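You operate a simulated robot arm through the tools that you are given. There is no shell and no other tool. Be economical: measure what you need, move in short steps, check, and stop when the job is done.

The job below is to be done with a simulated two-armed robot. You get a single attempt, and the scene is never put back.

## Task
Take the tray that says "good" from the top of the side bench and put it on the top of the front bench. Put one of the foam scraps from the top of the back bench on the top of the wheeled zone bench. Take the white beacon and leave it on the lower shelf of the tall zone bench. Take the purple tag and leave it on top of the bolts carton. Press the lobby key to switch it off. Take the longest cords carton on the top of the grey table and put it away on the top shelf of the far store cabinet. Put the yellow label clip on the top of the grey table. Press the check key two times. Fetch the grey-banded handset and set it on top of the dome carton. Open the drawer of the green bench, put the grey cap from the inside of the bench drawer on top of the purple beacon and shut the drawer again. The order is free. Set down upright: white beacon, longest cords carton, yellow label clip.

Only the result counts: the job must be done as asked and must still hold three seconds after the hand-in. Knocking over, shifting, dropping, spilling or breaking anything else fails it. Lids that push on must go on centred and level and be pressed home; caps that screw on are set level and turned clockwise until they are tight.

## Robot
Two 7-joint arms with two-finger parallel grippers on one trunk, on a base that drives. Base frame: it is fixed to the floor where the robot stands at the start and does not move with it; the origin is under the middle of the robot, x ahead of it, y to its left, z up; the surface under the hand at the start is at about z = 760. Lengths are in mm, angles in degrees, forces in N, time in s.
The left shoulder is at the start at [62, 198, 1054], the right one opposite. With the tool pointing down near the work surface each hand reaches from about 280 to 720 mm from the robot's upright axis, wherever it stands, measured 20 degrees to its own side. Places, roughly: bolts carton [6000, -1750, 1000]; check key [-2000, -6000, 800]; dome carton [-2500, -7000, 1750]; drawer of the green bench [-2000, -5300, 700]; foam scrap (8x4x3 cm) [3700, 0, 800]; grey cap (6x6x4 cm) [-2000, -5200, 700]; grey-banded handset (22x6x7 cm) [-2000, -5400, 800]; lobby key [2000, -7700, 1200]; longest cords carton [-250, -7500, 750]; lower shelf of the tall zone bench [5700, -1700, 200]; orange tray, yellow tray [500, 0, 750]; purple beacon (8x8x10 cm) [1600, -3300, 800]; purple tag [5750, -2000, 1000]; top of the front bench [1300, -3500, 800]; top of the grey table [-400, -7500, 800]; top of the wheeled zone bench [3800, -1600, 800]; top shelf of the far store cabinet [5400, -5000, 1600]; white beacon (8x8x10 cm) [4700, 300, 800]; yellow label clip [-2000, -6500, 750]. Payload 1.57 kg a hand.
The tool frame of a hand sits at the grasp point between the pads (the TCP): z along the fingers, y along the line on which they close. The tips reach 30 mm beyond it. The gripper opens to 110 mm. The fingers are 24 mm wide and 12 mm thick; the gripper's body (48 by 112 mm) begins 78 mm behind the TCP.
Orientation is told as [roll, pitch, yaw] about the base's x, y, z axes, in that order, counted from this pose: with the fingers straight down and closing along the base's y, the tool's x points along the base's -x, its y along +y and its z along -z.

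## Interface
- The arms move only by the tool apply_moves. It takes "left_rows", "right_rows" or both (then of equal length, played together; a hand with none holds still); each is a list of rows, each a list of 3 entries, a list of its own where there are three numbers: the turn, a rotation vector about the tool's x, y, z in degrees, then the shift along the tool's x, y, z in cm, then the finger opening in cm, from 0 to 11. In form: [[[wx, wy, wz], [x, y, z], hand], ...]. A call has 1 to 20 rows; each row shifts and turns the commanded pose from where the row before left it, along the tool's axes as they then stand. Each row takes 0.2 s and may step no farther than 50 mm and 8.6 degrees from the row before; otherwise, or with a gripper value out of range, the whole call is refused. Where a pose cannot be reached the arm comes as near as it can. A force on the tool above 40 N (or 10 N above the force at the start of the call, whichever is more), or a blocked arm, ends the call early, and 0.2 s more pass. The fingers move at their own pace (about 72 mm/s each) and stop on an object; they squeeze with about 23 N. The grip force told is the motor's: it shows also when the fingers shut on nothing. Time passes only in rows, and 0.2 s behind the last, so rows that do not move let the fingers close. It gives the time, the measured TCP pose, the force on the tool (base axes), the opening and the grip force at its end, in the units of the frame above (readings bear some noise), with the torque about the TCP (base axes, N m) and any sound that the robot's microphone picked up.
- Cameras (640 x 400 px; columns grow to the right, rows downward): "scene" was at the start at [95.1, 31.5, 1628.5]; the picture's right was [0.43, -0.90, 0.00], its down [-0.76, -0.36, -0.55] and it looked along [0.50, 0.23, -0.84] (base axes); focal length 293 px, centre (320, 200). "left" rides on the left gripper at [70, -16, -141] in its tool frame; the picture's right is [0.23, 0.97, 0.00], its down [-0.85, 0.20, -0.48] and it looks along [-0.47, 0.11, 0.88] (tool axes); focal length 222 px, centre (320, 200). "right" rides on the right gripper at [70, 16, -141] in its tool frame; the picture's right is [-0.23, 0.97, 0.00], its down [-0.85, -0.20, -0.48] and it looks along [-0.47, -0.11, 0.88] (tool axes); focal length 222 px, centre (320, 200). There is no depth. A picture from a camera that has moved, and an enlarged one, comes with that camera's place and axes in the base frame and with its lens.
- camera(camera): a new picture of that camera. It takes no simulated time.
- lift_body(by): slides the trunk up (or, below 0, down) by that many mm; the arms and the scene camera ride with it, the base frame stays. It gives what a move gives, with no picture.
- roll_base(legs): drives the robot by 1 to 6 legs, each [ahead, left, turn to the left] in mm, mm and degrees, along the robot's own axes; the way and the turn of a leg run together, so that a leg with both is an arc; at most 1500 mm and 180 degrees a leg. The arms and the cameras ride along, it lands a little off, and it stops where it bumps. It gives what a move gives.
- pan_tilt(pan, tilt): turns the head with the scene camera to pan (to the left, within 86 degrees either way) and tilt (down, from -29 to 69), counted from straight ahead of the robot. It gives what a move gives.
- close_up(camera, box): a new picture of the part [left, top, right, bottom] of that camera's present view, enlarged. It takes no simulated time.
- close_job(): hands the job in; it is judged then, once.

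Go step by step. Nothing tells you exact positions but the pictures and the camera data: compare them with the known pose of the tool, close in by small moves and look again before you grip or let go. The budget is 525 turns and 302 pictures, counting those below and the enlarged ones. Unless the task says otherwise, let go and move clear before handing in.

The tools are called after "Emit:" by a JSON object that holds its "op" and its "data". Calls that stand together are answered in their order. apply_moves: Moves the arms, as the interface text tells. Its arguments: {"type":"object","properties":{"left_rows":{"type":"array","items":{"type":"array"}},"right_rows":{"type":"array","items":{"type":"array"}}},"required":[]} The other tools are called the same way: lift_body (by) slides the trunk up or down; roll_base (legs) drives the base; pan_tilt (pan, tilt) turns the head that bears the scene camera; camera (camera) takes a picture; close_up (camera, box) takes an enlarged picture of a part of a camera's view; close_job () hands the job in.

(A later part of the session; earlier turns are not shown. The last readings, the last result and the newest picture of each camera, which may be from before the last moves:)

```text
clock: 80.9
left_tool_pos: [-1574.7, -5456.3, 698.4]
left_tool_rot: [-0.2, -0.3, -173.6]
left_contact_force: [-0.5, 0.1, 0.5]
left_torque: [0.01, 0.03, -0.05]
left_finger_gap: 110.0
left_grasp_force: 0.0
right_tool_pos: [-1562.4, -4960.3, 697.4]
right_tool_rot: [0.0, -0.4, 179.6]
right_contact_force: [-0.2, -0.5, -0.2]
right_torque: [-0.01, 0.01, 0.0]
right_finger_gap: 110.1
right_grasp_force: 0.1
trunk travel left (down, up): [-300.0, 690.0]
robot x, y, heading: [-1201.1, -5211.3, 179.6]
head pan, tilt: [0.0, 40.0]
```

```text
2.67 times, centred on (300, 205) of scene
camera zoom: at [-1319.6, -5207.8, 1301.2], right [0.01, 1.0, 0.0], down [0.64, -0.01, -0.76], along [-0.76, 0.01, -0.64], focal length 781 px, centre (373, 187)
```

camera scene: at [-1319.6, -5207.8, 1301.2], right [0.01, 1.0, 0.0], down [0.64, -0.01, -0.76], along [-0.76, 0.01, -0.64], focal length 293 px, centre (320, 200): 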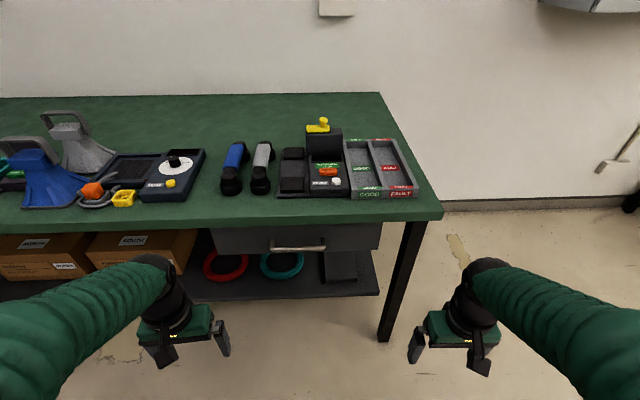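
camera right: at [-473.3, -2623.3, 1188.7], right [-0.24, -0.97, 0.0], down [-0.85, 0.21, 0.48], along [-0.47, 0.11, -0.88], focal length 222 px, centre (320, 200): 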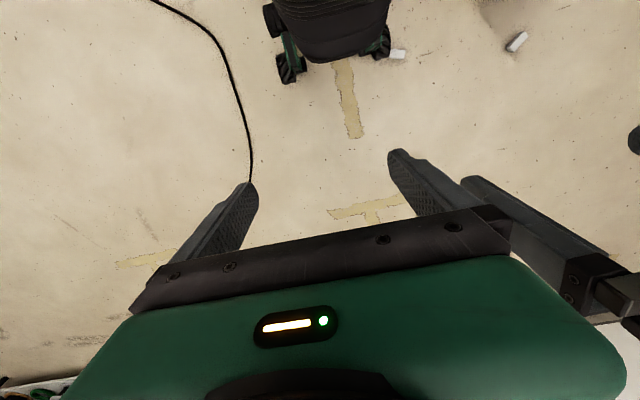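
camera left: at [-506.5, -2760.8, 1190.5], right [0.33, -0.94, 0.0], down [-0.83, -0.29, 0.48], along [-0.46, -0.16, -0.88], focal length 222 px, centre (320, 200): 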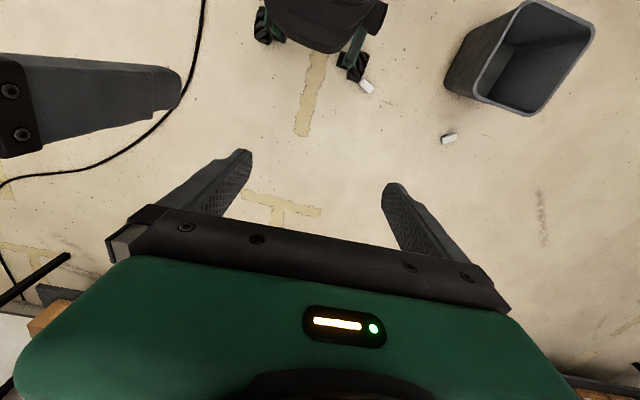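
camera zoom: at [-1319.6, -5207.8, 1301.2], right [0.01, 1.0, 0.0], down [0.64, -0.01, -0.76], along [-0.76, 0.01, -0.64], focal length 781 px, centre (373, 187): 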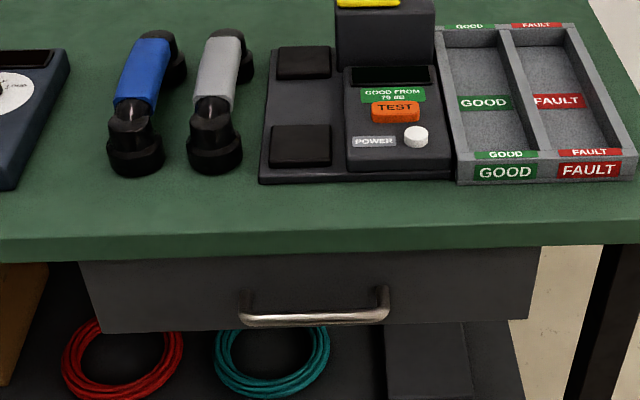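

The drawer's bar handle is near [-1842, -5257, 685], horizontal. I bring the left hand ahead and turn its fingers level, pointing at the drawer.

Emit:
{"op": "apply_moves", "data": {"left_rows": [[[0, 0, 0], [-3, -4, 0], 11], [[0, 0, 0], [-3, -4, 0], 11], [[0, 0, 0], [-3, -4, 0], 11], [[0, -8.2, 0], [0, 0, 0], 11], [[0, -8.2, 0], [0, 0, 0], 11], [[0, -8.2, 0], [0, 0, 0], 11], [[0, -8.2, 0], [0, 0, 0], 11], [[0, -8.2, 0], [0, 0, 0], 11], [[0, -8.2, 0], [0, 0, 0], 11], [[0, -8.2, 0], [0, 0, 0], 11], [[0, -8.2, 0], [0, 0, 0], 11], [[0, -8.2, 0], [0, 0, 0], 11], [[0, -8.2, 0], [0, 0, 0], 11], [[0, -8, 0], [0, 0, 0], 11]]}}

Emit:
{"op": "camera", "data": {"camera": "scene"}}

```text
clock: 83.9
left_tool_pos: [-1718.3, -5331.1, 699.5]
left_tool_rot: [-157.6, -89.6, -16.0]
left_contact_force: [-0.2, 0.0, 0.8]
left_torque: [-0.01, -0.06, -0.01]
left_finger_gap: 110.0
left_grasp_force: 0.0
left hand out of reach, approached as far as the arm can: row 10, 11, 12
right_tool_pos: [-1562.5, -4959.2, 697.2]
right_tool_rot: [0.0, -0.4, 179.6]
right_contact_force: [-0.4, -0.1, 0.8]
right_torque: [0.01, -0.01, 0.01]
right_finger_gap: 110.2
right_grasp_force: 0.0
trunk travel left (down, up): [-300.0, 690.0]
robot x, y, heading: [-1201.3, -5206.6, 179.6]
head pan, tilt: [0.0, 40.0]
```

```text
268 pictures are left
camera scene: at [-1321.1, -5207.3, 1301.1], right [0.01, 1.0, 0.0], down [0.64, -0.01, -0.76], along [-0.76, 0.01, -0.64], focal length 293 px, centre (320, 200)
```

scene: 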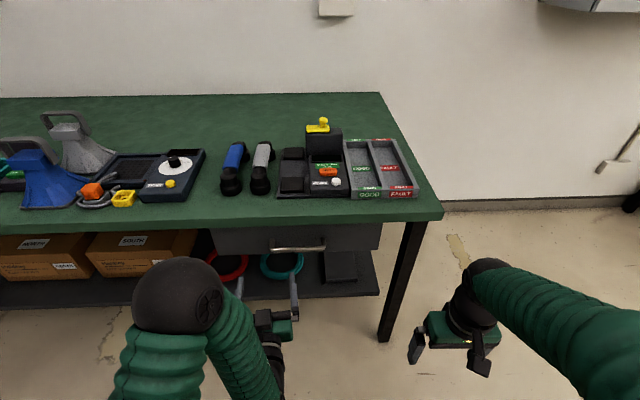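

Fingers are level. Now I roll the hand so it closes vertically.

Emit:
{"op": "apply_moves", "data": {"left_rows": [[[0, 0, 8.2], [0, 0, 0], 11], [[0, 0, 8.2], [0, 0, 0], 11], [[0, 0, 8.2], [0, 0, 0], 11], [[0, 0, 8.2], [0, 0, 0], 11], [[0, 0, 8.2], [0, 0, 0], 11], [[0, 0, 8.2], [0, 0, 0], 11], [[0, 0, 8.2], [0, 0, 0], 9], [[0, 0, 8.2], [0, 0, 0], 8], [[0, 0, 8.2], [0, 0, 0], 7], [[0, 0, 8.2], [0, 0, 0], 6], [[0, 0, 8], [0, 0, 0], 6]]}}

Emit:
{"op": "camera", "data": {"camera": "scene"}}

Emit:
{"op": "camera", "data": {"camera": "left"}}

```text
clock: 86.3
left_tool_pos: [-1717.3, -5330.5, 699.7]
left_tool_rot: [90.4, 0.1, 96.3]
left_contact_force: [0.0, -0.4, -0.5]
left_torque: [-0.02, 0.03, 0.01]
left_finger_gap: 60.0
left_grasp_force: 0.0
right_tool_pos: [-1561.8, -4959.8, 697.3]
right_tool_rot: [0.1, -0.4, 179.6]
right_contact_force: [-1.0, -0.1, 0.3]
right_torque: [0.0, -0.02, -0.01]
right_finger_gap: 109.8
right_grasp_force: 0.0
trunk travel left (down, up): [-300.0, 690.0]
robot x, y, heading: [-1201.7, -5211.2, 179.6]
head pan, tilt: [0.0, 40.0]
```

```text
267 pictures are left
camera scene: at [-1319.9, -5206.9, 1301.2], right [0.01, 1.0, 0.0], down [0.64, -0.01, -0.77], along [-0.77, 0.01, -0.64], focal length 293 px, centre (320, 200)
```

scene: 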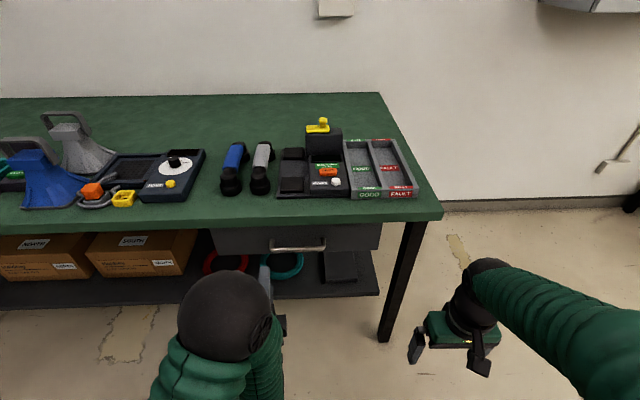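

```text
266 pictures are left
camera left: at [-1569.6, -5384.3, 683.9], right [0.03, -0.22, 0.97], down [0.38, 0.9, 0.19], along [-0.92, 0.37, 0.11], focal length 222 px, centre (320, 200)
```

left: 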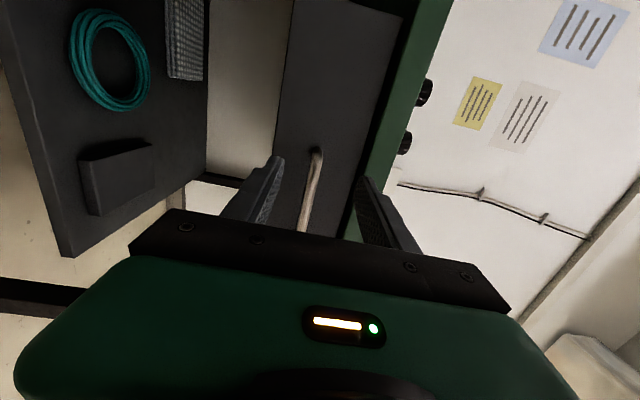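

The bar shows between the finger planes at z ≈ 700. I straighten the heading, move across to the bar's middle and advance partway.

Emit:
{"op": "apply_moves", "data": {"left_rows": [[[0, -6.4, 0], [0, 0, 0], 6], [[0, 0, 0], [-3.5, 0, 0], 6], [[0, 0, 0], [-3.5, 0, 0], 6], [[0, 0, 0], [0, 0, 3], 6], [[0, 0, 0], [0, 0, 3], 6]]}}

Emit:
{"op": "camera", "data": {"camera": "scene"}}

Emit:
{"op": "camera", "data": {"camera": "left"}}

```text
clock: 87.5
left_tool_pos: [-1777.7, -5259.9, 700.1]
left_tool_rot: [90.3, 0.0, 89.9]
left_contact_force: [-0.4, 0.2, -0.3]
left_torque: [0.04, -0.01, 0.0]
left_finger_gap: 60.1
left_grasp_force: 0.1
right_tool_pos: [-1561.3, -4959.2, 697.7]
right_tool_rot: [0.1, -0.4, 179.6]
right_contact_force: [-0.1, -0.7, 0.7]
right_torque: [-0.01, -0.01, 0.02]
right_finger_gap: 110.0
right_grasp_force: 0.1
trunk travel left (down, up): [-300.0, 690.0]
robot x, y, heading: [-1199.1, -5203.5, 179.4]
head pan, tilt: [0.0, 40.0]
```

```text
265 pictures are left
camera scene: at [-1320.4, -5207.3, 1301.2], right [0.01, 1.0, 0.0], down [0.64, -0.01, -0.76], along [-0.76, 0.01, -0.64], focal length 293 px, centre (320, 200)
```

scene: 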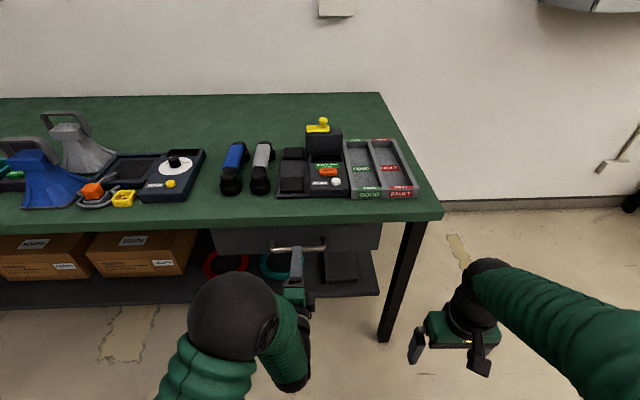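

```text
264 pictures are left
camera left: at [-1637.0, -5329.9, 683.9], right [0.01, -0.23, 0.97], down [0.48, 0.85, 0.2], along [-0.88, 0.47, 0.11], focal length 222 px, centre (320, 200)
```

left: 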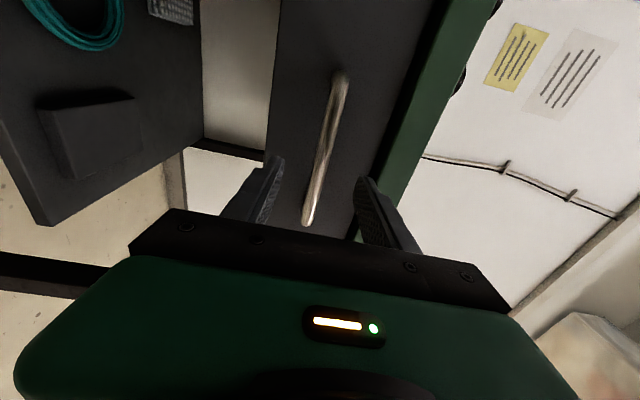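

Bar lines up between the fingers. I advance onto it and close.

Emit:
{"op": "apply_moves", "data": {"left_rows": [[[0, 0, 0], [0, 0, 2], 6], [[0, 0, 0], [0, 0, 1.5], 6], [[0, 0, 0], [0, 0, 1], 6]]}}

Emit:
{"op": "camera", "data": {"camera": "left"}}

```text
clock: 88.3
left_tool_pos: [-1822.2, -5260.8, 701.4]
left_tool_rot: [90.4, 0.0, 89.9]
left_contact_force: [0.1, -1.2, -0.2]
left_torque: [0.0, -0.01, -0.03]
left_finger_gap: 59.9
left_grasp_force: 0.1
right_tool_pos: [-1563.1, -4960.5, 696.5]
right_tool_rot: [0.1, -0.4, 179.7]
right_contact_force: [-0.6, 0.1, -0.1]
right_torque: [0.0, 0.0, 0.01]
right_finger_gap: 109.8
right_grasp_force: 0.1
trunk travel left (down, up): [-300.0, 690.0]
robot x, y, heading: [-1201.2, -5207.6, 179.6]
head pan, tilt: [0.0, 40.0]
```

```text
263 pictures are left
camera left: at [-1681.6, -5330.3, 684.9], right [0.01, -0.23, 0.97], down [0.48, 0.86, 0.2], along [-0.88, 0.47, 0.11], focal length 222 px, centre (320, 200)
```

left: 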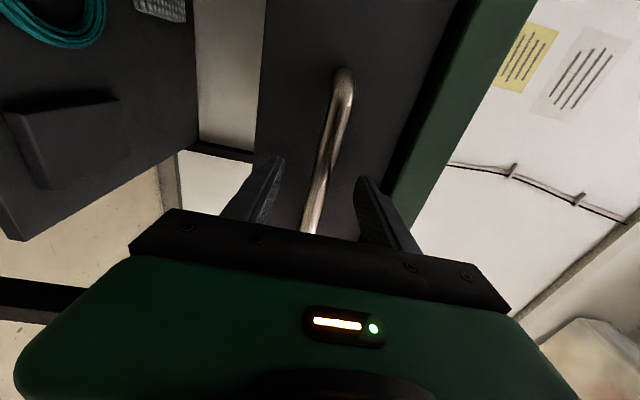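

Emit:
{"op": "apply_moves", "data": {"left_rows": [[[0, 0, 0], [0, 0, 0], 3], [[0, 0, 0], [0, 0, 0], 1], [[0, 0, 0], [0, 0, 0], 0], [[0, 0, 0], [0, 0, 0], 0]]}}

Emit:
{"op": "camera", "data": {"camera": "left"}}

```text
clock: 89.3
left_tool_pos: [-1822.2, -5261.1, 700.5]
left_tool_rot: [90.2, -0.1, 90.0]
left_contact_force: [1.1, 0.4, -5.7]
left_torque: [0.01, -0.06, 0.16]
left_finger_gap: 13.9
left_grasp_force: 29.9
right_tool_pos: [-1563.0, -4958.7, 697.7]
right_tool_rot: [0.2, -0.4, 179.6]
right_contact_force: [0.8, -0.2, 0.6]
right_torque: [-0.01, 0.03, 0.01]
right_finger_gap: 110.0
right_grasp_force: 0.1
trunk travel left (down, up): [-300.0, 690.0]
robot x, y, heading: [-1203.9, -5210.6, 179.6]
head pan, tilt: [0.0, 40.0]
```

```text
262 pictures are left
camera left: at [-1681.4, -5330.2, 684.2], right [0.0, -0.23, 0.97], down [0.48, 0.85, 0.2], along [-0.88, 0.47, 0.11], focal length 222 px, centre (320, 200)
```

left: 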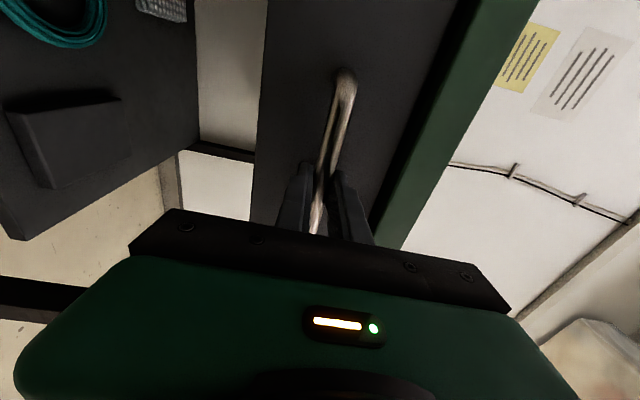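

Handle gripped (14 mm bar). I pull the drawer out with the arm.

Emit:
{"op": "apply_moves", "data": {"left_rows": [[[0, 0, 0], [0, 0, -2], 0], [[0, 0, 0], [0, 0, -2], 0], [[0, 0, 0], [0, 0, -2], 0], [[0, 0, 0], [0, 0, -2], 0], [[0, 0, 0], [0, 0, -2], 0]]}}

Emit:
{"op": "camera", "data": {"camera": "scene"}}

```text
clock: 90.5
left_tool_pos: [-1722.5, -5257.3, 699.6]
left_tool_rot: [90.4, 0.1, 89.7]
left_contact_force: [0.1, 17.5, -4.1]
left_torque: [0.03, -0.15, -0.21]
left_finger_gap: 13.9
left_grasp_force: 30.5
right_tool_pos: [-1562.3, -4957.8, 697.2]
right_tool_rot: [0.1, -0.4, 179.6]
right_contact_force: [-0.4, 0.2, -0.4]
right_torque: [-0.01, 0.0, 0.01]
right_finger_gap: 109.9
right_grasp_force: 0.1
trunk travel left (down, up): [-300.0, 690.0]
robot x, y, heading: [-1198.1, -5208.6, 179.7]
head pan, tilt: [0.0, 40.0]
```

```text
261 pictures are left
camera scene: at [-1320.3, -5201.8, 1301.2], right [0.01, 1.0, 0.0], down [0.64, -0.01, -0.76], along [-0.76, 0.0, -0.64], focal length 293 px, centre (320, 200)
```

scene: 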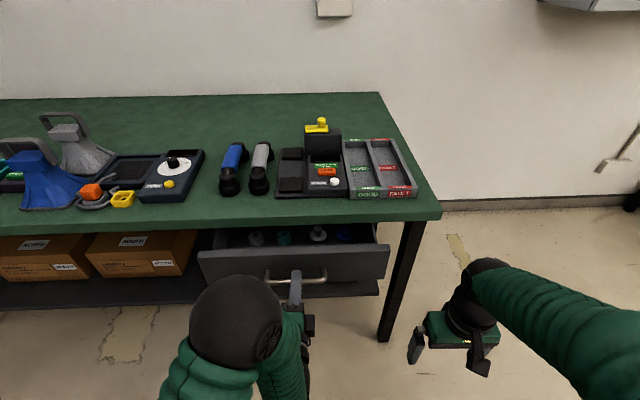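

Drawer is open 100 mm; several caps show inside. I keep pulling, easing sideways slightly.

Emit:
{"op": "apply_moves", "data": {"left_rows": [[[0, 0, 0], [-0.3, 0, -1], 0], [[0, 0, 0], [-0.07, 0, -2], 0], [[0, 0, 0], [-0.07, 0, -2], 0], [[0, 0, 0], [-0.07, 0, -2], 0], [[0, 0, 0], [-0.07, 0, -2], 0], [[0, 0, 0], [-0.07, 0, -2], 0]]}}

Emit:
{"op": "camera", "data": {"camera": "scene"}}

```text
clock: 92.1
left_tool_pos: [-1648.3, -5258.9, 699.7]
left_tool_rot: [92.8, -1.8, 94.9]
left_contact_force: [-3.0, 28.3, 23.9]
left_torque: [-0.84, 0.12, -0.65]
left_finger_gap: 14.1
left_grasp_force: 30.4
left hand out of reach, approached as far as the arm can: row 4, 5, 6
right_tool_pos: [-1561.1, -4959.2, 697.1]
right_tool_rot: [0.1, -0.4, 179.5]
right_contact_force: [-0.4, 0.0, -0.1]
right_torque: [-0.03, -0.03, 0.01]
right_finger_gap: 110.2
right_grasp_force: 0.1
trunk travel left (down, up): [-300.0, 690.0]
robot x, y, heading: [-1198.7, -5207.2, 179.3]
head pan, tilt: [0.0, 40.0]
stopped in row 6 (left hand): the force on the tool passed its limit at 43 N (the readings are from after the stop); the commanded pose is now the measured one
```

```text
260 pictures are left
camera scene: at [-1318.8, -5198.5, 1301.0], right [0.01, 1.0, -0.01], down [0.64, -0.01, -0.77], along [-0.77, 0.0, -0.64], focal length 293 px, centre (320, 200)
```

scene: 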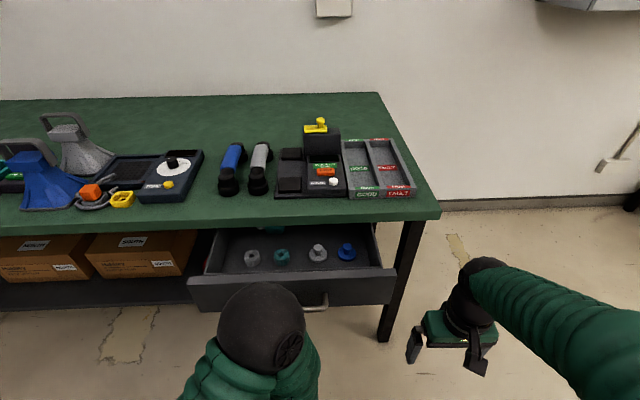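

The arm is at its inner limit with the drawer about 175 mm open. I zoom in on the drawer contents.

Emit:
{"op": "close_up", "data": {"camera": "scene", "box": [190, 210, 400, 310]}}

```text
3.05 times, centred on (295, 260) of scene
camera zoom: at [-1318.8, -5198.5, 1301.0], right [0.01, 1.0, -0.01], down [0.64, -0.01, -0.77], along [-0.77, 0.0, -0.64], focal length 892 px, centre (396, 17)
```

zoom: 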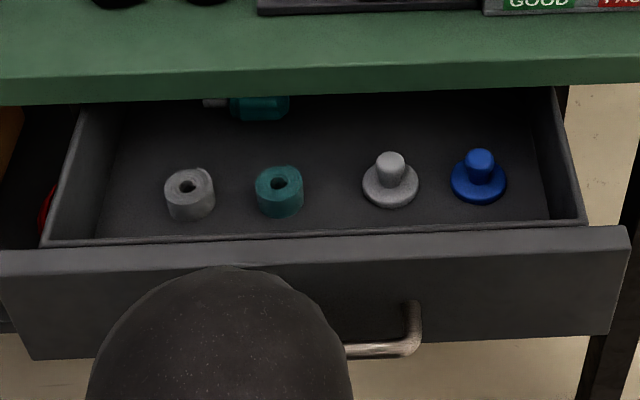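

The grey cap must be the disc with a knob (right grey one), near y -5200; it may still be under the bench edge, so I open further by backing the base slowly.

Emit:
{"op": "roll_base", "data": {"legs": [[-60, -5, 0]]}}

Emit:
{"op": "camera", "data": {"camera": "scene"}}

```text
clock: 92.8
left_tool_pos: [-1644.0, -5260.9, 700.6]
left_tool_rot: [93.0, -2.5, 94.5]
left_contact_force: [0.2, 20.8, -2.4]
left_torque: [-0.7, -0.01, -0.5]
left_finger_gap: 14.7
left_grasp_force: 30.9
right_tool_pos: [-1557.1, -4960.6, 698.2]
right_tool_rot: [-0.3, -0.6, 179.5]
right_contact_force: [0.1, -0.5, -0.3]
right_torque: [0.03, 0.01, 0.01]
right_finger_gap: 110.2
right_grasp_force: 0.1
trunk travel left (down, up): [-300.0, 690.0]
robot x, y, heading: [-1197.6, -5207.9, 179.4]
head pan, tilt: [0.0, 40.0]
stopped in leg 1: the force on the tool passed its limit at 53 N (the readings are from after the stop); the commanded pose is now the measured one
```

```text
258 pictures are left
camera scene: at [-1315.0, -5199.4, 1299.6], right [0.01, 1.0, 0.0], down [0.64, -0.01, -0.76], along [-0.76, 0.01, -0.64], focal length 293 px, centre (320, 200)
```

scene: 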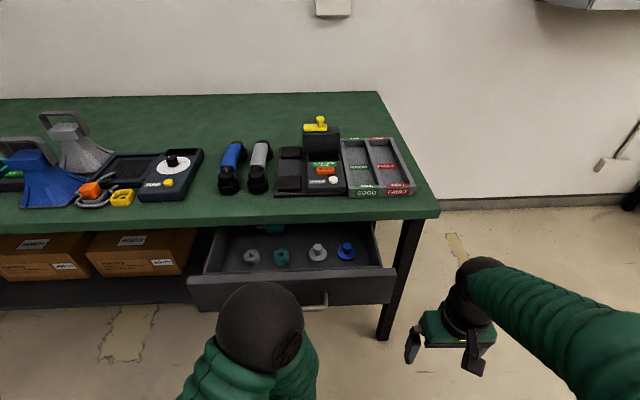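

The pull is bound up by the arm's twisted reach. I let go, back the base away, and regrip in a better posture.

Emit:
{"op": "apply_moves", "data": {"left_rows": [[[0, 0, 0], [0, 0, 0], 3], [[0, 0, 0], [0, 0, 0], 5], [[0, 0, 0], [0, 0, 0], 6]]}}

Emit:
{"op": "roll_base", "data": {"legs": [[-200, 0, 0]]}}

Emit:
{"op": "camera", "data": {"camera": "scene"}}

Emit:
{"op": "camera", "data": {"camera": "left"}}

```text
clock: 93.6
left_tool_pos: [-1644.9, -5265.7, 700.5]
left_tool_rot: [93.1, -2.4, 95.0]
left_contact_force: [-0.5, 0.2, -0.6]
left_torque: [-0.01, 0.03, 0.04]
left_finger_gap: 60.0
left_grasp_force: 0.0
right_tool_pos: [-1557.6, -4962.3, 699.1]
right_tool_rot: [-0.3, -0.4, 179.5]
right_contact_force: [0.3, -0.4, -0.3]
right_torque: [0.01, -0.02, 0.0]
right_finger_gap: 110.0
right_grasp_force: 0.1
trunk travel left (down, up): [-300.0, 690.0]
robot x, y, heading: [-1197.1, -5209.1, 179.4]
head pan, tilt: [0.0, 40.0]
```

```text
clock: 95.2
left_tool_pos: [-1442.7, -5267.1, 702.7]
left_tool_rot: [93.1, -2.5, 95.0]
left_contact_force: [0.6, -0.5, 0.2]
left_torque: [0.01, -0.04, 0.0]
left_finger_gap: 60.2
left_grasp_force: 0.1
right_tool_pos: [-1355.7, -4964.7, 700.5]
right_tool_rot: [-0.4, -0.4, 179.5]
right_contact_force: [0.7, -0.2, 0.1]
right_torque: [-0.02, 0.03, 0.0]
right_finger_gap: 109.9
right_grasp_force: 0.0
trunk travel left (down, up): [-300.0, 690.0]
robot x, y, heading: [-997.9, -5209.6, 179.3]
head pan, tilt: [0.0, 40.0]
```

```text
257 pictures are left
camera scene: at [-1113.2, -5206.9, 1301.7], right [0.01, 1.0, 0.0], down [0.64, -0.01, -0.77], along [-0.77, 0.01, -0.64], focal length 293 px, centre (320, 200)
```

scene: 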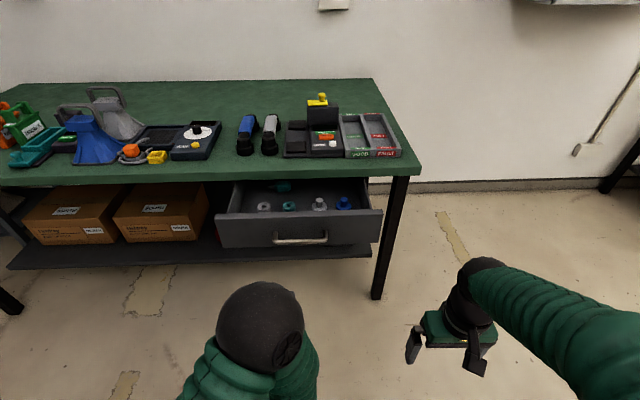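

```text
256 pictures are left
camera left: at [-1298.5, -5323.2, 676.5], right [0.08, -0.26, 0.96], down [0.41, 0.89, 0.21], along [-0.91, 0.38, 0.18], focal length 222 px, centre (320, 200)
```

left: 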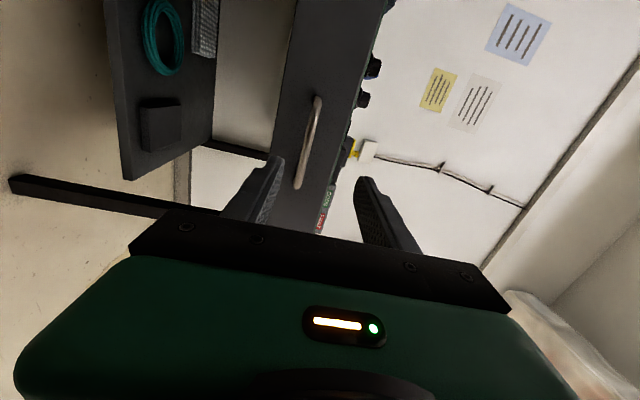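

The drawer stands about 175 mm open. I level the hand, and re-approach the handle now at about x -1650.

Emit:
{"op": "apply_moves", "data": {"left_rows": [[[2.8, -5, 2.4], [0, 0, 0], 6], [[0, 0, 0], [0, 0, 4], 6], [[0, 0, 0], [0, 0, 4], 6], [[0, 0, 0], [0, 0, 4], 6]]}}

Emit:
{"op": "camera", "data": {"camera": "left"}}

Emit:
{"op": "camera", "data": {"camera": "scene"}}

```text
clock: 96.2
left_tool_pos: [-1577.8, -5254.1, 693.5]
left_tool_rot: [90.4, 0.1, 90.0]
left_contact_force: [-0.1, 0.7, 0.3]
left_torque: [0.01, -0.01, 0.03]
left_finger_gap: 60.0
left_grasp_force: 0.1
left hand out of reach, approached as far as the arm can: row 1
right_tool_pos: [-1357.2, -4964.9, 700.0]
right_tool_rot: [-0.3, -0.5, 179.6]
right_contact_force: [-0.1, 0.4, 0.6]
right_torque: [-0.01, 0.0, -0.01]
right_finger_gap: 110.1
right_grasp_force: 0.2
trunk travel left (down, up): [-300.0, 690.0]
robot x, y, heading: [-997.1, -5205.2, 179.4]
head pan, tilt: [0.0, 40.0]
```

```text
255 pictures are left
camera left: at [-1437.2, -5323.9, 676.8], right [0.01, -0.23, 0.97], down [0.48, 0.86, 0.19], along [-0.88, 0.47, 0.11], focal length 222 px, centre (320, 200)
```

left: 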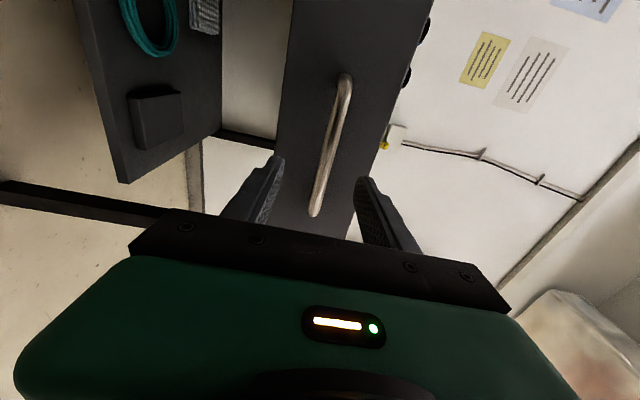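

```text
254 pictures are left
camera scene: at [-1115.4, -5207.1, 1301.1], right [0.01, 1.0, 0.0], down [0.64, -0.01, -0.76], along [-0.76, 0.01, -0.64], focal length 293 px, centre (320, 200)
```

scene: 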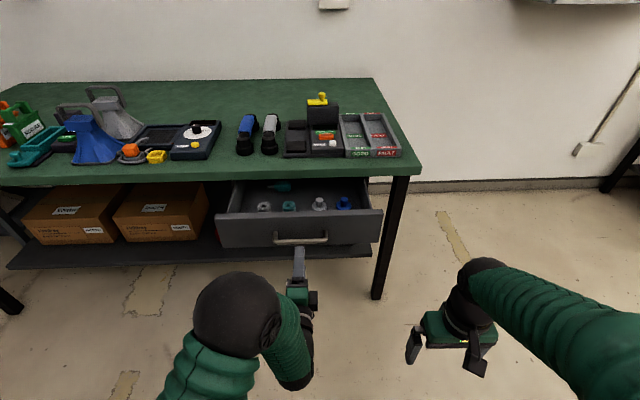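

I raise 8 mm, advance onto the bar and close.

Emit:
{"op": "apply_moves", "data": {"left_rows": [[[0, 0, 0], [0.4, 0.8, 2], 6], [[0, 0, 0], [0, 0, 2.5], 6], [[0, 0, 0], [0, 0, 2.3], 6], [[0, 0, 0], [0, 0, 0], 3], [[0, 0, 0], [0, 0, 0], 1], [[0, 0, 0], [0, 0, 0], 0], [[0, 0, 0], [0, 0, 0], 0]]}}

Emit:
{"op": "camera", "data": {"camera": "left"}}

```text
clock: 97.8
left_tool_pos: [-1644.0, -5257.9, 699.8]
left_tool_rot: [90.3, 0.2, 90.0]
left_contact_force: [0.7, -0.6, -9.9]
left_torque: [0.15, -0.07, -0.13]
left_finger_gap: 13.5
left_grasp_force: 30.7
right_tool_pos: [-1358.4, -4964.4, 699.4]
right_tool_rot: [-0.4, -0.4, 179.6]
right_contact_force: [0.1, -0.1, -0.9]
right_torque: [0.0, -0.02, 0.0]
right_finger_gap: 110.3
right_grasp_force: 0.0
trunk travel left (down, up): [-300.0, 690.0]
robot x, y, heading: [-993.2, -5207.4, 179.4]
head pan, tilt: [0.0, 40.0]
```

```text
253 pictures are left
camera left: at [-1504.2, -5327.8, 684.2], right [0.0, -0.23, 0.97], down [0.48, 0.86, 0.2], along [-0.88, 0.47, 0.11], focal length 222 px, centre (320, 200)
```

left: 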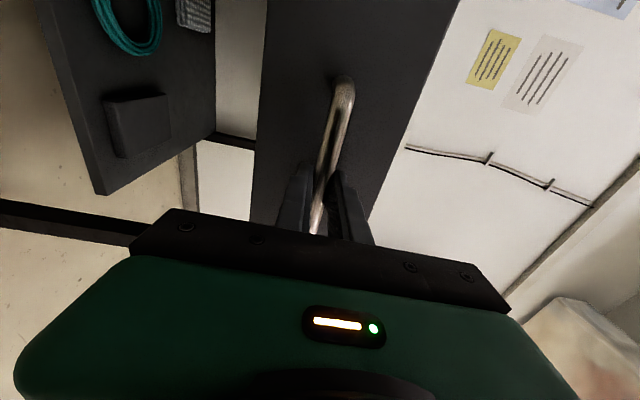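

Emit:
{"op": "apply_moves", "data": {"left_rows": [[[0, 0, 0], [-0.03, -0.05, -1.5], 0], [[0, 0, 0], [-0.03, 0, -1.5], 0], [[0, 0, 0], [-0.03, 0, -1.5], 0], [[0, 0, 0], [-0.03, 0, -1.5], 0], [[0, 0, 0], [-0.03, 0, -1.5], 0]]}}

Emit:
{"op": "camera", "data": {"camera": "scene"}}

```text
clock: 99.0
left_tool_pos: [-1570.1, -5255.0, 699.1]
left_tool_rot: [90.3, 0.2, 90.0]
left_contact_force: [1.1, 4.6, -11.1]
left_torque: [0.1, -0.16, 0.22]
left_finger_gap: 13.6
left_grasp_force: 30.2
right_tool_pos: [-1357.1, -4965.0, 699.0]
right_tool_rot: [-0.5, -0.6, 179.6]
right_contact_force: [0.0, 0.8, 0.2]
right_torque: [-0.02, 0.02, 0.0]
right_finger_gap: 109.8
right_grasp_force: 0.1
trunk travel left (down, up): [-300.0, 690.0]
robot x, y, heading: [-998.5, -5208.8, 179.5]
head pan, tilt: [0.0, 40.0]
```

```text
252 pictures are left
camera scene: at [-1116.4, -5205.9, 1300.9], right [0.01, 1.0, 0.0], down [0.65, -0.01, -0.76], along [-0.76, 0.01, -0.65], focal length 293 px, centre (320, 200)
```

scene: 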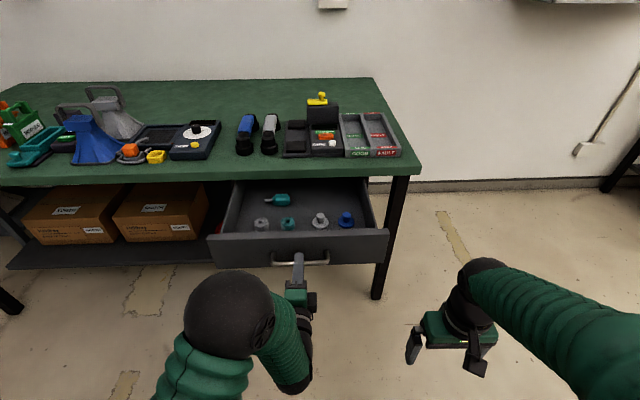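

The drawer is open about 250 mm and the grey cap is well clear of the bench edge. I let go, back away, and point the left hand down again.

Emit:
{"op": "apply_moves", "data": {"left_rows": [[[0, 0, 0], [0, 0, 0], 3], [[0, 0, 0], [0, 0, 0], 5], [[0, 0, 0], [0, 0, 0], 6]]}}

Emit:
{"op": "roll_base", "data": {"legs": [[-150, 0, 0]]}}

Emit:
{"op": "apply_moves", "data": {"left_rows": [[[0, 0, -8.2], [0, 0, 0], 6], [[0, 0, -8.2], [0, 0, 0], 6], [[0, 0, -8.2], [0, 0, 0], 6], [[0, 0, -8.2], [0, 0, 0], 6], [[0, 0, -8.2], [0, 0, 0], 6], [[0, 0, -8.2], [0, 0, 0], 6], [[0, 0, -8.2], [0, 0, 0], 6], [[0, 0, -8.2], [0, 0, 0], 6], [[0, 0, -8.2], [0, 0, 0], 6], [[0, 0, -8.2], [0, 0, 0], 6], [[0, 0, -8], [0, 0, 0], 6]]}}

Emit:
{"op": "apply_moves", "data": {"left_rows": [[[0, 8.2, 0], [0, 0, 0], 6], [[0, 8.2, 0], [0, 0, 0], 6], [[0, 8.2, 0], [0, 0, 0], 6], [[0, 8.2, 0], [0, 0, 0], 6], [[0, 8.2, 0], [0, 0, 0], 6], [[0, 8.2, 0], [0, 0, 0], 6], [[0, 8.2, 0], [0, 0, 0], 6], [[0, 8.2, 0], [0, 0, 0], 6], [[0, 8.2, 0], [0, 0, 0], 6], [[0, 8.2, 0], [0, 0, 0], 6], [[0, 8, 0], [0, 0, 0], 6]]}}

Emit:
{"op": "camera", "data": {"camera": "scene"}}

```text
clock: 99.8
left_tool_pos: [-1569.6, -5256.9, 701.3]
left_tool_rot: [90.6, 0.1, 90.1]
left_contact_force: [0.7, 0.5, -0.3]
left_torque: [0.03, 0.01, 0.02]
left_finger_gap: 60.1
left_grasp_force: 0.1
right_tool_pos: [-1356.7, -4965.9, 700.3]
right_tool_rot: [-0.4, -0.5, 179.6]
right_contact_force: [0.8, -0.2, -0.1]
right_torque: [-0.03, 0.02, 0.0]
right_finger_gap: 110.0
right_grasp_force: 0.0
trunk travel left (down, up): [-300.0, 690.0]
robot x, y, heading: [-994.4, -5207.8, 179.6]
head pan, tilt: [0.0, 40.0]
```

```text
clock: 101.2
left_tool_pos: [-1417.9, -5257.4, 701.7]
left_tool_rot: [90.6, 0.1, 90.1]
left_contact_force: [0.3, 0.6, -0.6]
left_torque: [0.02, 0.0, -0.02]
left_finger_gap: 60.1
left_grasp_force: 0.0
right_tool_pos: [-1205.5, -4966.1, 699.5]
right_tool_rot: [-0.4, -0.6, 179.6]
right_contact_force: [0.1, -0.4, 0.4]
right_torque: [0.01, 0.04, 0.02]
right_finger_gap: 109.9
right_grasp_force: 0.1
trunk travel left (down, up): [-300.0, 690.0]
robot x, y, heading: [-844.0, -5213.3, 179.5]
head pan, tilt: [0.0, 40.0]
```

```text
clock: 103.6
left_tool_pos: [-1418.5, -5258.1, 701.9]
left_tool_rot: [-175.8, -89.4, -4.2]
left_contact_force: [-0.9, -0.2, -0.1]
left_torque: [-0.01, -0.03, -0.02]
left_finger_gap: 60.0
left_grasp_force: 0.0
right_tool_pos: [-1205.7, -4966.8, 700.4]
right_tool_rot: [-0.5, -0.5, 179.6]
right_contact_force: [0.2, 0.5, 0.0]
right_torque: [-0.02, 0.03, -0.02]
right_finger_gap: 109.8
right_grasp_force: 0.0
trunk travel left (down, up): [-300.0, 690.0]
robot x, y, heading: [-843.6, -5211.5, 179.6]
head pan, tilt: [0.0, 40.0]
```

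```text
clock: 106.0
left_tool_pos: [-1420.0, -5257.6, 701.5]
left_tool_rot: [0.0, -0.4, 180.1]
left_contact_force: [-0.3, 0.3, -1.1]
left_torque: [0.03, -0.01, 0.01]
left_finger_gap: 60.2
left_grasp_force: 0.0
right_tool_pos: [-1206.0, -4967.3, 700.0]
right_tool_rot: [-0.4, -0.5, 179.6]
right_contact_force: [0.2, -0.5, -0.5]
right_torque: [0.03, 0.0, -0.03]
right_finger_gap: 110.2
right_grasp_force: 0.1
trunk travel left (down, up): [-300.0, 690.0]
robot x, y, heading: [-845.7, -5207.3, 179.5]
head pan, tilt: [0.0, 40.0]
```

```text
251 pictures are left
camera scene: at [-965.5, -5208.6, 1301.1], right [0.01, 1.0, 0.0], down [0.65, -0.01, -0.76], along [-0.76, 0.01, -0.65], focal length 293 px, centre (320, 200)
```

scene: 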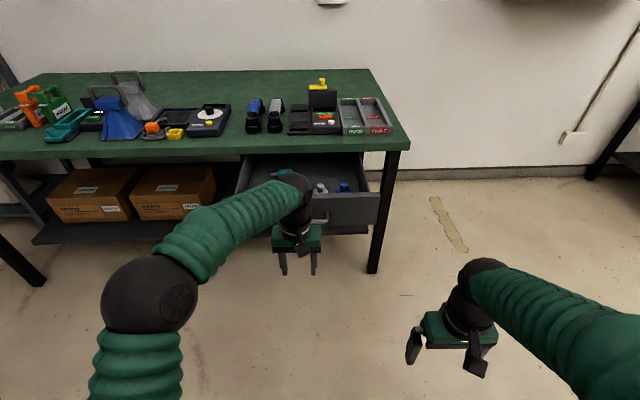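

I raise the trunk, tuck the left hand to the side, and drive up so that the right hand can reach the cap.

Emit:
{"op": "lift_body", "data": {"by": 350}}

Emit:
{"op": "apply_moves", "data": {"left_rows": [[[0, 0, 0], [4, 2.5, 0], 6], [[0, 0, 0], [4, 2.5, 0], 6], [[0, 0, 0], [4, 2.5, 0], 6], [[0, 0, 0], [4, 2.5, 0], 6], [[0, 0, 0], [3, 4, 0], 6], [[0, 0, 0], [0, 4, 0], 6]]}}

Emit:
{"op": "roll_base", "data": {"legs": [[330, 190, 0]]}}

Emit:
{"op": "pan_tilt", "data": {"pan": -15, "tilt": 55}}

Emit:
{"op": "camera", "data": {"camera": "scene"}}

Emit:
{"op": "camera", "data": {"camera": "right"}}

```text
clock: 109.4
left_tool_pos: [-1419.1, -5257.2, 1051.0]
left_tool_rot: [0.1, -0.5, -179.9]
left_contact_force: [-0.1, -0.6, 0.5]
left_torque: [-0.02, 0.03, 0.01]
left_finger_gap: 59.8
left_grasp_force: 0.0
right_tool_pos: [-1205.8, -4966.6, 1051.1]
right_tool_rot: [-0.4, -0.5, 179.6]
right_contact_force: [1.2, -0.5, 0.6]
right_torque: [0.0, 0.0, 0.0]
right_finger_gap: 110.2
right_grasp_force: 0.1
trunk travel left (down, up): [-650.0, 340.0]
robot x, y, heading: [-847.0, -5210.8, 179.4]
head pan, tilt: [0.0, 40.0]
```

```text
clock: 110.8
left_tool_pos: [-1228.0, -5440.3, 1047.8]
left_tool_rot: [0.0, -0.5, -179.8]
left_contact_force: [-0.1, 0.0, 0.1]
left_torque: [0.04, 0.02, 0.01]
left_finger_gap: 59.8
left_grasp_force: 0.2
right_tool_pos: [-1207.1, -4968.5, 1051.0]
right_tool_rot: [-0.5, -0.5, 179.6]
right_contact_force: [0.0, 0.3, -0.2]
right_torque: [0.01, 0.02, 0.0]
right_finger_gap: 109.8
right_grasp_force: 0.1
trunk travel left (down, up): [-650.0, 340.0]
robot x, y, heading: [-846.0, -5206.3, 179.4]
head pan, tilt: [0.0, 40.0]
```

```text
clock: 113.2
left_tool_pos: [-1561.8, -5623.5, 1049.6]
left_tool_rot: [0.1, -0.6, 180.0]
left_contact_force: [-0.4, -0.6, -0.1]
left_torque: [-0.04, -0.01, -0.02]
left_finger_gap: 60.0
left_grasp_force: 0.0
right_tool_pos: [-1538.6, -5151.4, 1049.8]
right_tool_rot: [-0.4, -0.5, 179.5]
right_contact_force: [-0.9, 0.4, -0.1]
right_torque: [-0.01, -0.02, -0.03]
right_finger_gap: 109.7
right_grasp_force: 0.1
trunk travel left (down, up): [-650.0, 340.0]
robot x, y, heading: [-1177.5, -5398.3, 179.6]
head pan, tilt: [0.0, 40.0]
```

```text
clock: 114.0
left_tool_pos: [-1563.7, -5623.8, 1048.7]
left_tool_rot: [0.1, -0.5, 180.1]
left_contact_force: [-0.1, -0.6, -0.3]
left_torque: [0.03, -0.03, 0.0]
left_finger_gap: 59.9
left_grasp_force: 0.1
right_tool_pos: [-1540.6, -5152.8, 1050.2]
right_tool_rot: [-0.5, -0.6, 179.4]
right_contact_force: [-0.9, 0.8, 0.7]
right_torque: [0.03, -0.01, 0.03]
right_finger_gap: 109.9
right_grasp_force: 0.1
trunk travel left (down, up): [-650.0, 340.0]
robot x, y, heading: [-1181.2, -5398.4, 179.3]
head pan, tilt: [-15.0, 55.0]
```

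```text
250 pictures are left
camera scene: at [-1283.7, -5376.1, 1630.6], right [0.27, 0.96, 0.0], down [0.79, -0.22, -0.57], along [-0.55, 0.15, -0.82], focal length 293 px, centre (320, 200)
```

scene: 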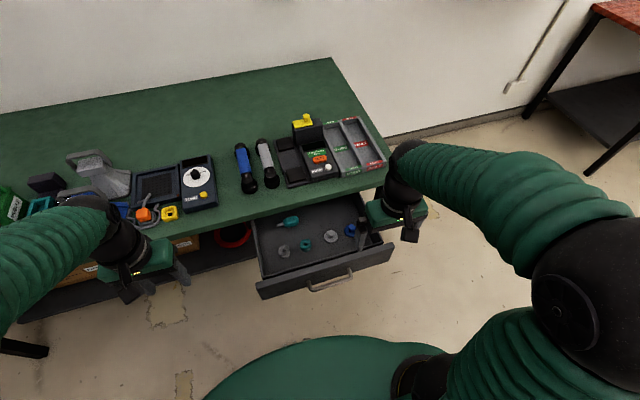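

```text
249 pictures are left
camera right: at [-1468.6, -5170.5, 1191.5], right [-0.24, -0.97, -0.01], down [-0.85, 0.2, 0.49], along [-0.47, 0.12, -0.87], focal length 222 px, centre (320, 200)
```

right: 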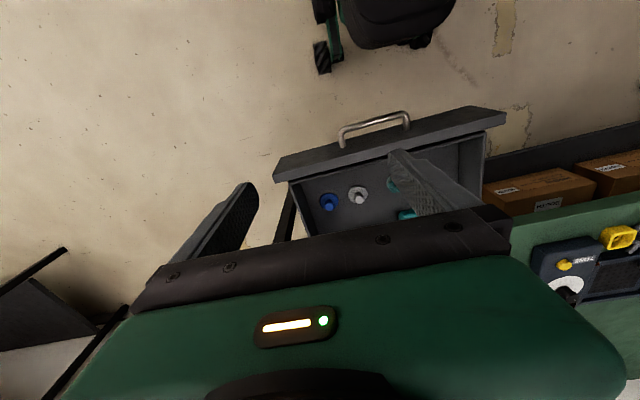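

The grey cap measures about [-1762, -5200] in both views. I bring the right hand over it.

Emit:
{"op": "apply_moves", "data": {"right_rows": [[[0, 0, 0], [-3.7, 0.8, 0], 5], [[0, 0, 0], [-3.7, 0.8, 0], 5], [[0, 0, 0], [-3.7, 0.8, 0], 5], [[0, 0, 0], [-3.7, 0.8, 0], 5], [[0, 0, 0], [-3.7, 0.8, 0], 5], [[0, 0, 0], [-3.7, 0.7, 0], 5], [[0, 0, 0], [0, 0, 4.5], 5], [[0, 0, 0], [0, 0, 4.5], 5], [[0, 0, 0], [0, 0, 4.5], 5], [[0, 0, 0], [0, 0, 4.5], 5], [[0, 0, 0], [0, 0, 4], 5]]}}

Emit:
{"op": "camera", "data": {"camera": "right"}}

Emit:
{"op": "camera", "data": {"camera": "scene"}}

```text
clock: 116.4
left_tool_pos: [-1563.2, -5624.7, 1049.3]
left_tool_rot: [0.2, -0.5, 179.9]
left_contact_force: [-0.6, -0.6, 0.5]
left_torque: [-0.01, 0.02, -0.01]
left_finger_gap: 59.7
left_grasp_force: 0.1
right_tool_pos: [-1765.1, -5193.2, 831.8]
right_tool_rot: [-0.4, -0.6, 179.4]
right_contact_force: [0.5, -0.2, -0.2]
right_torque: [-0.02, -0.04, 0.02]
right_finger_gap: 50.2
right_grasp_force: 0.0
trunk travel left (down, up): [-650.0, 340.0]
robot x, y, heading: [-1182.7, -5396.5, 179.4]
head pan, tilt: [-15.0, 55.0]
```

```text
248 pictures are left
camera right: at [-1693.4, -5212.9, 973.1], right [-0.24, -0.97, -0.01], down [-0.85, 0.2, 0.49], along [-0.47, 0.12, -0.87], focal length 222 px, centre (320, 200)
```

right: 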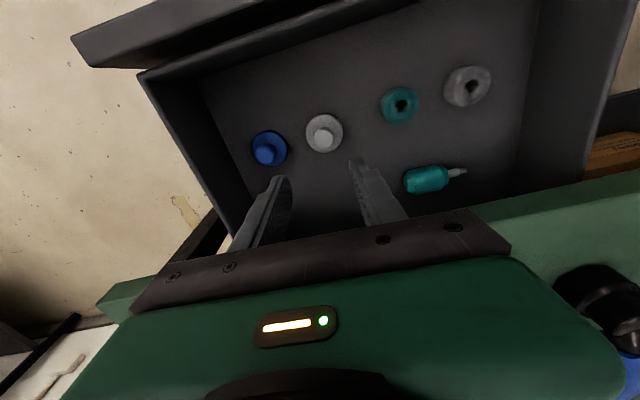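

```text
247 pictures are left
camera scene: at [-1285.9, -5376.6, 1630.4], right [0.27, 0.96, 0.0], down [0.79, -0.22, -0.57], along [-0.55, 0.15, -0.82], focal length 293 px, centre (320, 200)
```

scene: 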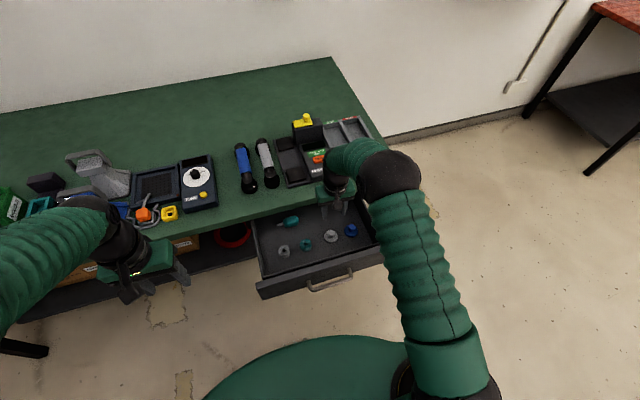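

Emit:
{"op": "apply_moves", "data": {"right_rows": [[[0, 0, 0], [0.4, 0.4, 4], 5], [[0, 0, 0], [0, 0, 4], 5]]}}

Emit:
{"op": "camera", "data": {"camera": "right"}}

```text
clock: 117.0
left_tool_pos: [-1565.3, -5624.2, 1048.7]
left_tool_rot: [0.1, -0.5, 179.9]
left_contact_force: [0.6, 0.4, -0.5]
left_torque: [-0.03, 0.0, 0.0]
left_finger_gap: 60.0
left_grasp_force: 0.2
right_tool_pos: [-1763.2, -5199.2, 752.0]
right_tool_rot: [-0.4, -0.6, 179.5]
right_contact_force: [-0.4, 0.5, -0.8]
right_torque: [0.01, 0.01, -0.03]
right_finger_gap: 50.0
right_grasp_force: 0.1
trunk travel left (down, up): [-650.0, 340.0]
robot x, y, heading: [-1180.6, -5391.5, 179.4]
head pan, tilt: [-15.0, 55.0]
```

```text
246 pictures are left
camera right: at [-1690.3, -5217.5, 892.3], right [-0.24, -0.97, -0.01], down [-0.85, 0.2, 0.49], along [-0.47, 0.12, -0.87], focal length 222 px, centre (320, 200)
```

right: 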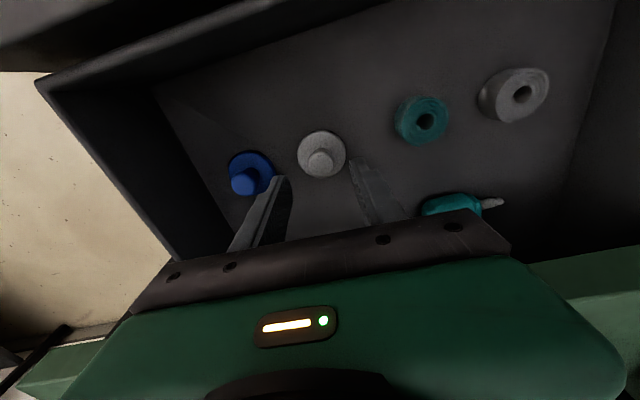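

Emit:
{"op": "apply_moves", "data": {"right_rows": [[[0, 0, 0], [0.6, 0.1, 1.5], 5], [[0, 0, 0], [0, 0, 1.5], 5]]}}

Emit:
{"op": "camera", "data": {"camera": "right"}}

```text
clock: 117.6
left_tool_pos: [-1564.0, -5625.0, 1048.5]
left_tool_rot: [0.0, -0.5, 180.0]
left_contact_force: [-0.8, 0.3, -0.3]
left_torque: [0.0, -0.01, -0.02]
left_finger_gap: 60.1
left_grasp_force: 0.1
right_tool_pos: [-1756.2, -5200.5, 720.7]
right_tool_rot: [-0.4, -0.7, 179.5]
right_contact_force: [0.6, 0.6, -0.5]
right_torque: [-0.02, 0.0, 0.01]
right_finger_gap: 50.0
right_grasp_force: 0.1
trunk travel left (down, up): [-650.0, 340.0]
robot x, y, heading: [-1178.9, -5399.6, 179.2]
head pan, tilt: [-15.0, 55.0]
```

```text
245 pictures are left
camera right: at [-1684.1, -5218.4, 862.9], right [-0.24, -0.97, -0.01], down [-0.85, 0.2, 0.49], along [-0.47, 0.12, -0.87], focal length 222 px, centre (320, 200)
```

right: 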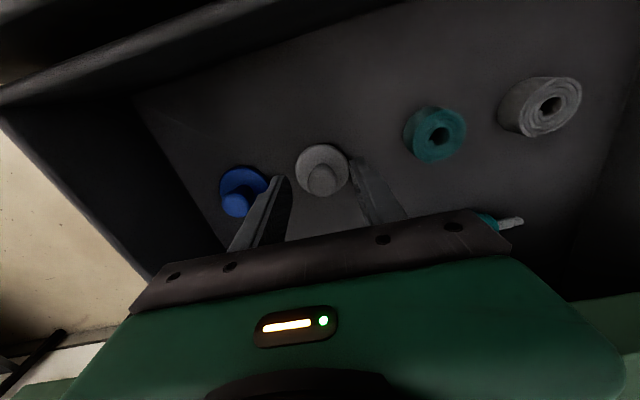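

Emit:
{"op": "apply_moves", "data": {"right_rows": [[[0, 0, 0], [-0.5, -0.1, 1.5], 5], [[0, 0, 0], [0, 0, 1.5], 5]]}}

Emit:
{"op": "close_up", "data": {"camera": "right", "box": [220, 120, 420, 245]}}

```text
clock: 118.2
left_tool_pos: [-1561.0, -5625.2, 1050.7]
left_tool_rot: [0.0, -0.6, 180.1]
left_contact_force: [0.3, 0.2, -0.1]
left_torque: [-0.02, 0.01, -0.03]
left_finger_gap: 60.2
left_grasp_force: 0.1
right_tool_pos: [-1760.3, -5199.1, 695.9]
right_tool_rot: [-0.5, -1.1, 179.5]
right_contact_force: [0.8, 0.4, 22.6]
right_torque: [-0.54, 0.01, 0.0]
right_finger_gap: 49.6
right_grasp_force: 0.1
trunk travel left (down, up): [-650.0, 340.0]
robot x, y, heading: [-1177.6, -5394.8, 179.4]
head pan, tilt: [-15.0, 55.0]
```

```text
3.20 times, centred on (320, 182) of right
camera zoom: at [-1688.3, -5217.8, 837.2], right [-0.24, -0.97, -0.01], down [-0.85, 0.2, 0.49], along [-0.48, 0.12, -0.87], focal length 711 px, centre (320, 256)
```

zoom: 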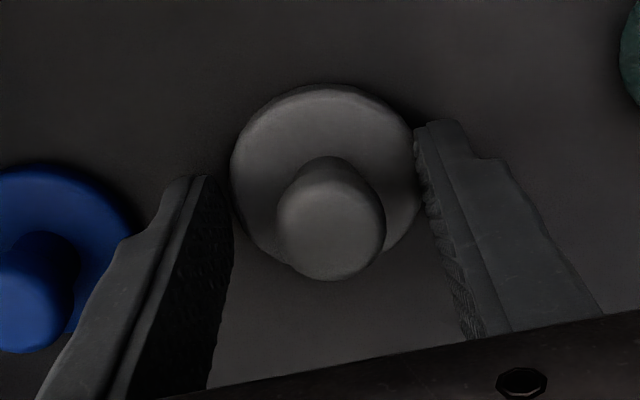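

The right-hand finger touches the disc's rim, so disc top is at z ≈ 665. I raise 3 mm and close on the knob.

Emit:
{"op": "apply_moves", "data": {"right_rows": [[[0, 0, 0], [-0.3, 0, -0.5], 5], [[0, 0, 0], [0, 0, 0], 3.5], [[0, 0, 0], [0, 0, 0], 2], [[0, 0, 0], [0, 0, 0], 1.5], [[0, 0, 0], [0, 0, 0], 1.5]]}}

Emit:
{"op": "close_up", "data": {"camera": "right", "box": [220, 120, 420, 245]}}

```text
clock: 119.4
left_tool_pos: [-1562.7, -5624.1, 1050.0]
left_tool_rot: [0.0, -0.6, 180.0]
left_contact_force: [-1.0, 0.0, 0.4]
left_torque: [0.0, 0.01, -0.02]
left_finger_gap: 60.0
left_grasp_force: 0.1
right_tool_pos: [-1763.5, -5198.5, 697.3]
right_tool_rot: [-0.5, -0.6, 179.6]
right_contact_force: [1.3, 1.0, 6.3]
right_torque: [-0.06, -0.09, 0.02]
right_finger_gap: 24.2
right_grasp_force: 23.2
trunk travel left (down, up): [-650.0, 340.0]
robot x, y, heading: [-1181.7, -5398.3, 179.2]
head pan, tilt: [-15.0, 55.0]
```

```text
3.20 times, centred on (320, 182) of right
camera zoom: at [-1691.3, -5216.9, 838.4], right [-0.24, -0.97, -0.01], down [-0.85, 0.2, 0.49], along [-0.47, 0.12, -0.87], focal length 711 px, centre (320, 256)
```

zoom: 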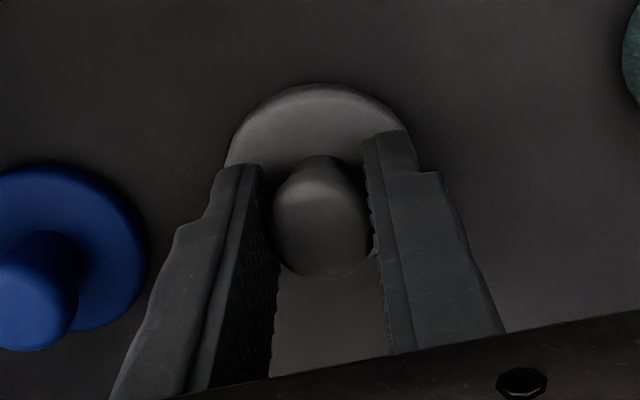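

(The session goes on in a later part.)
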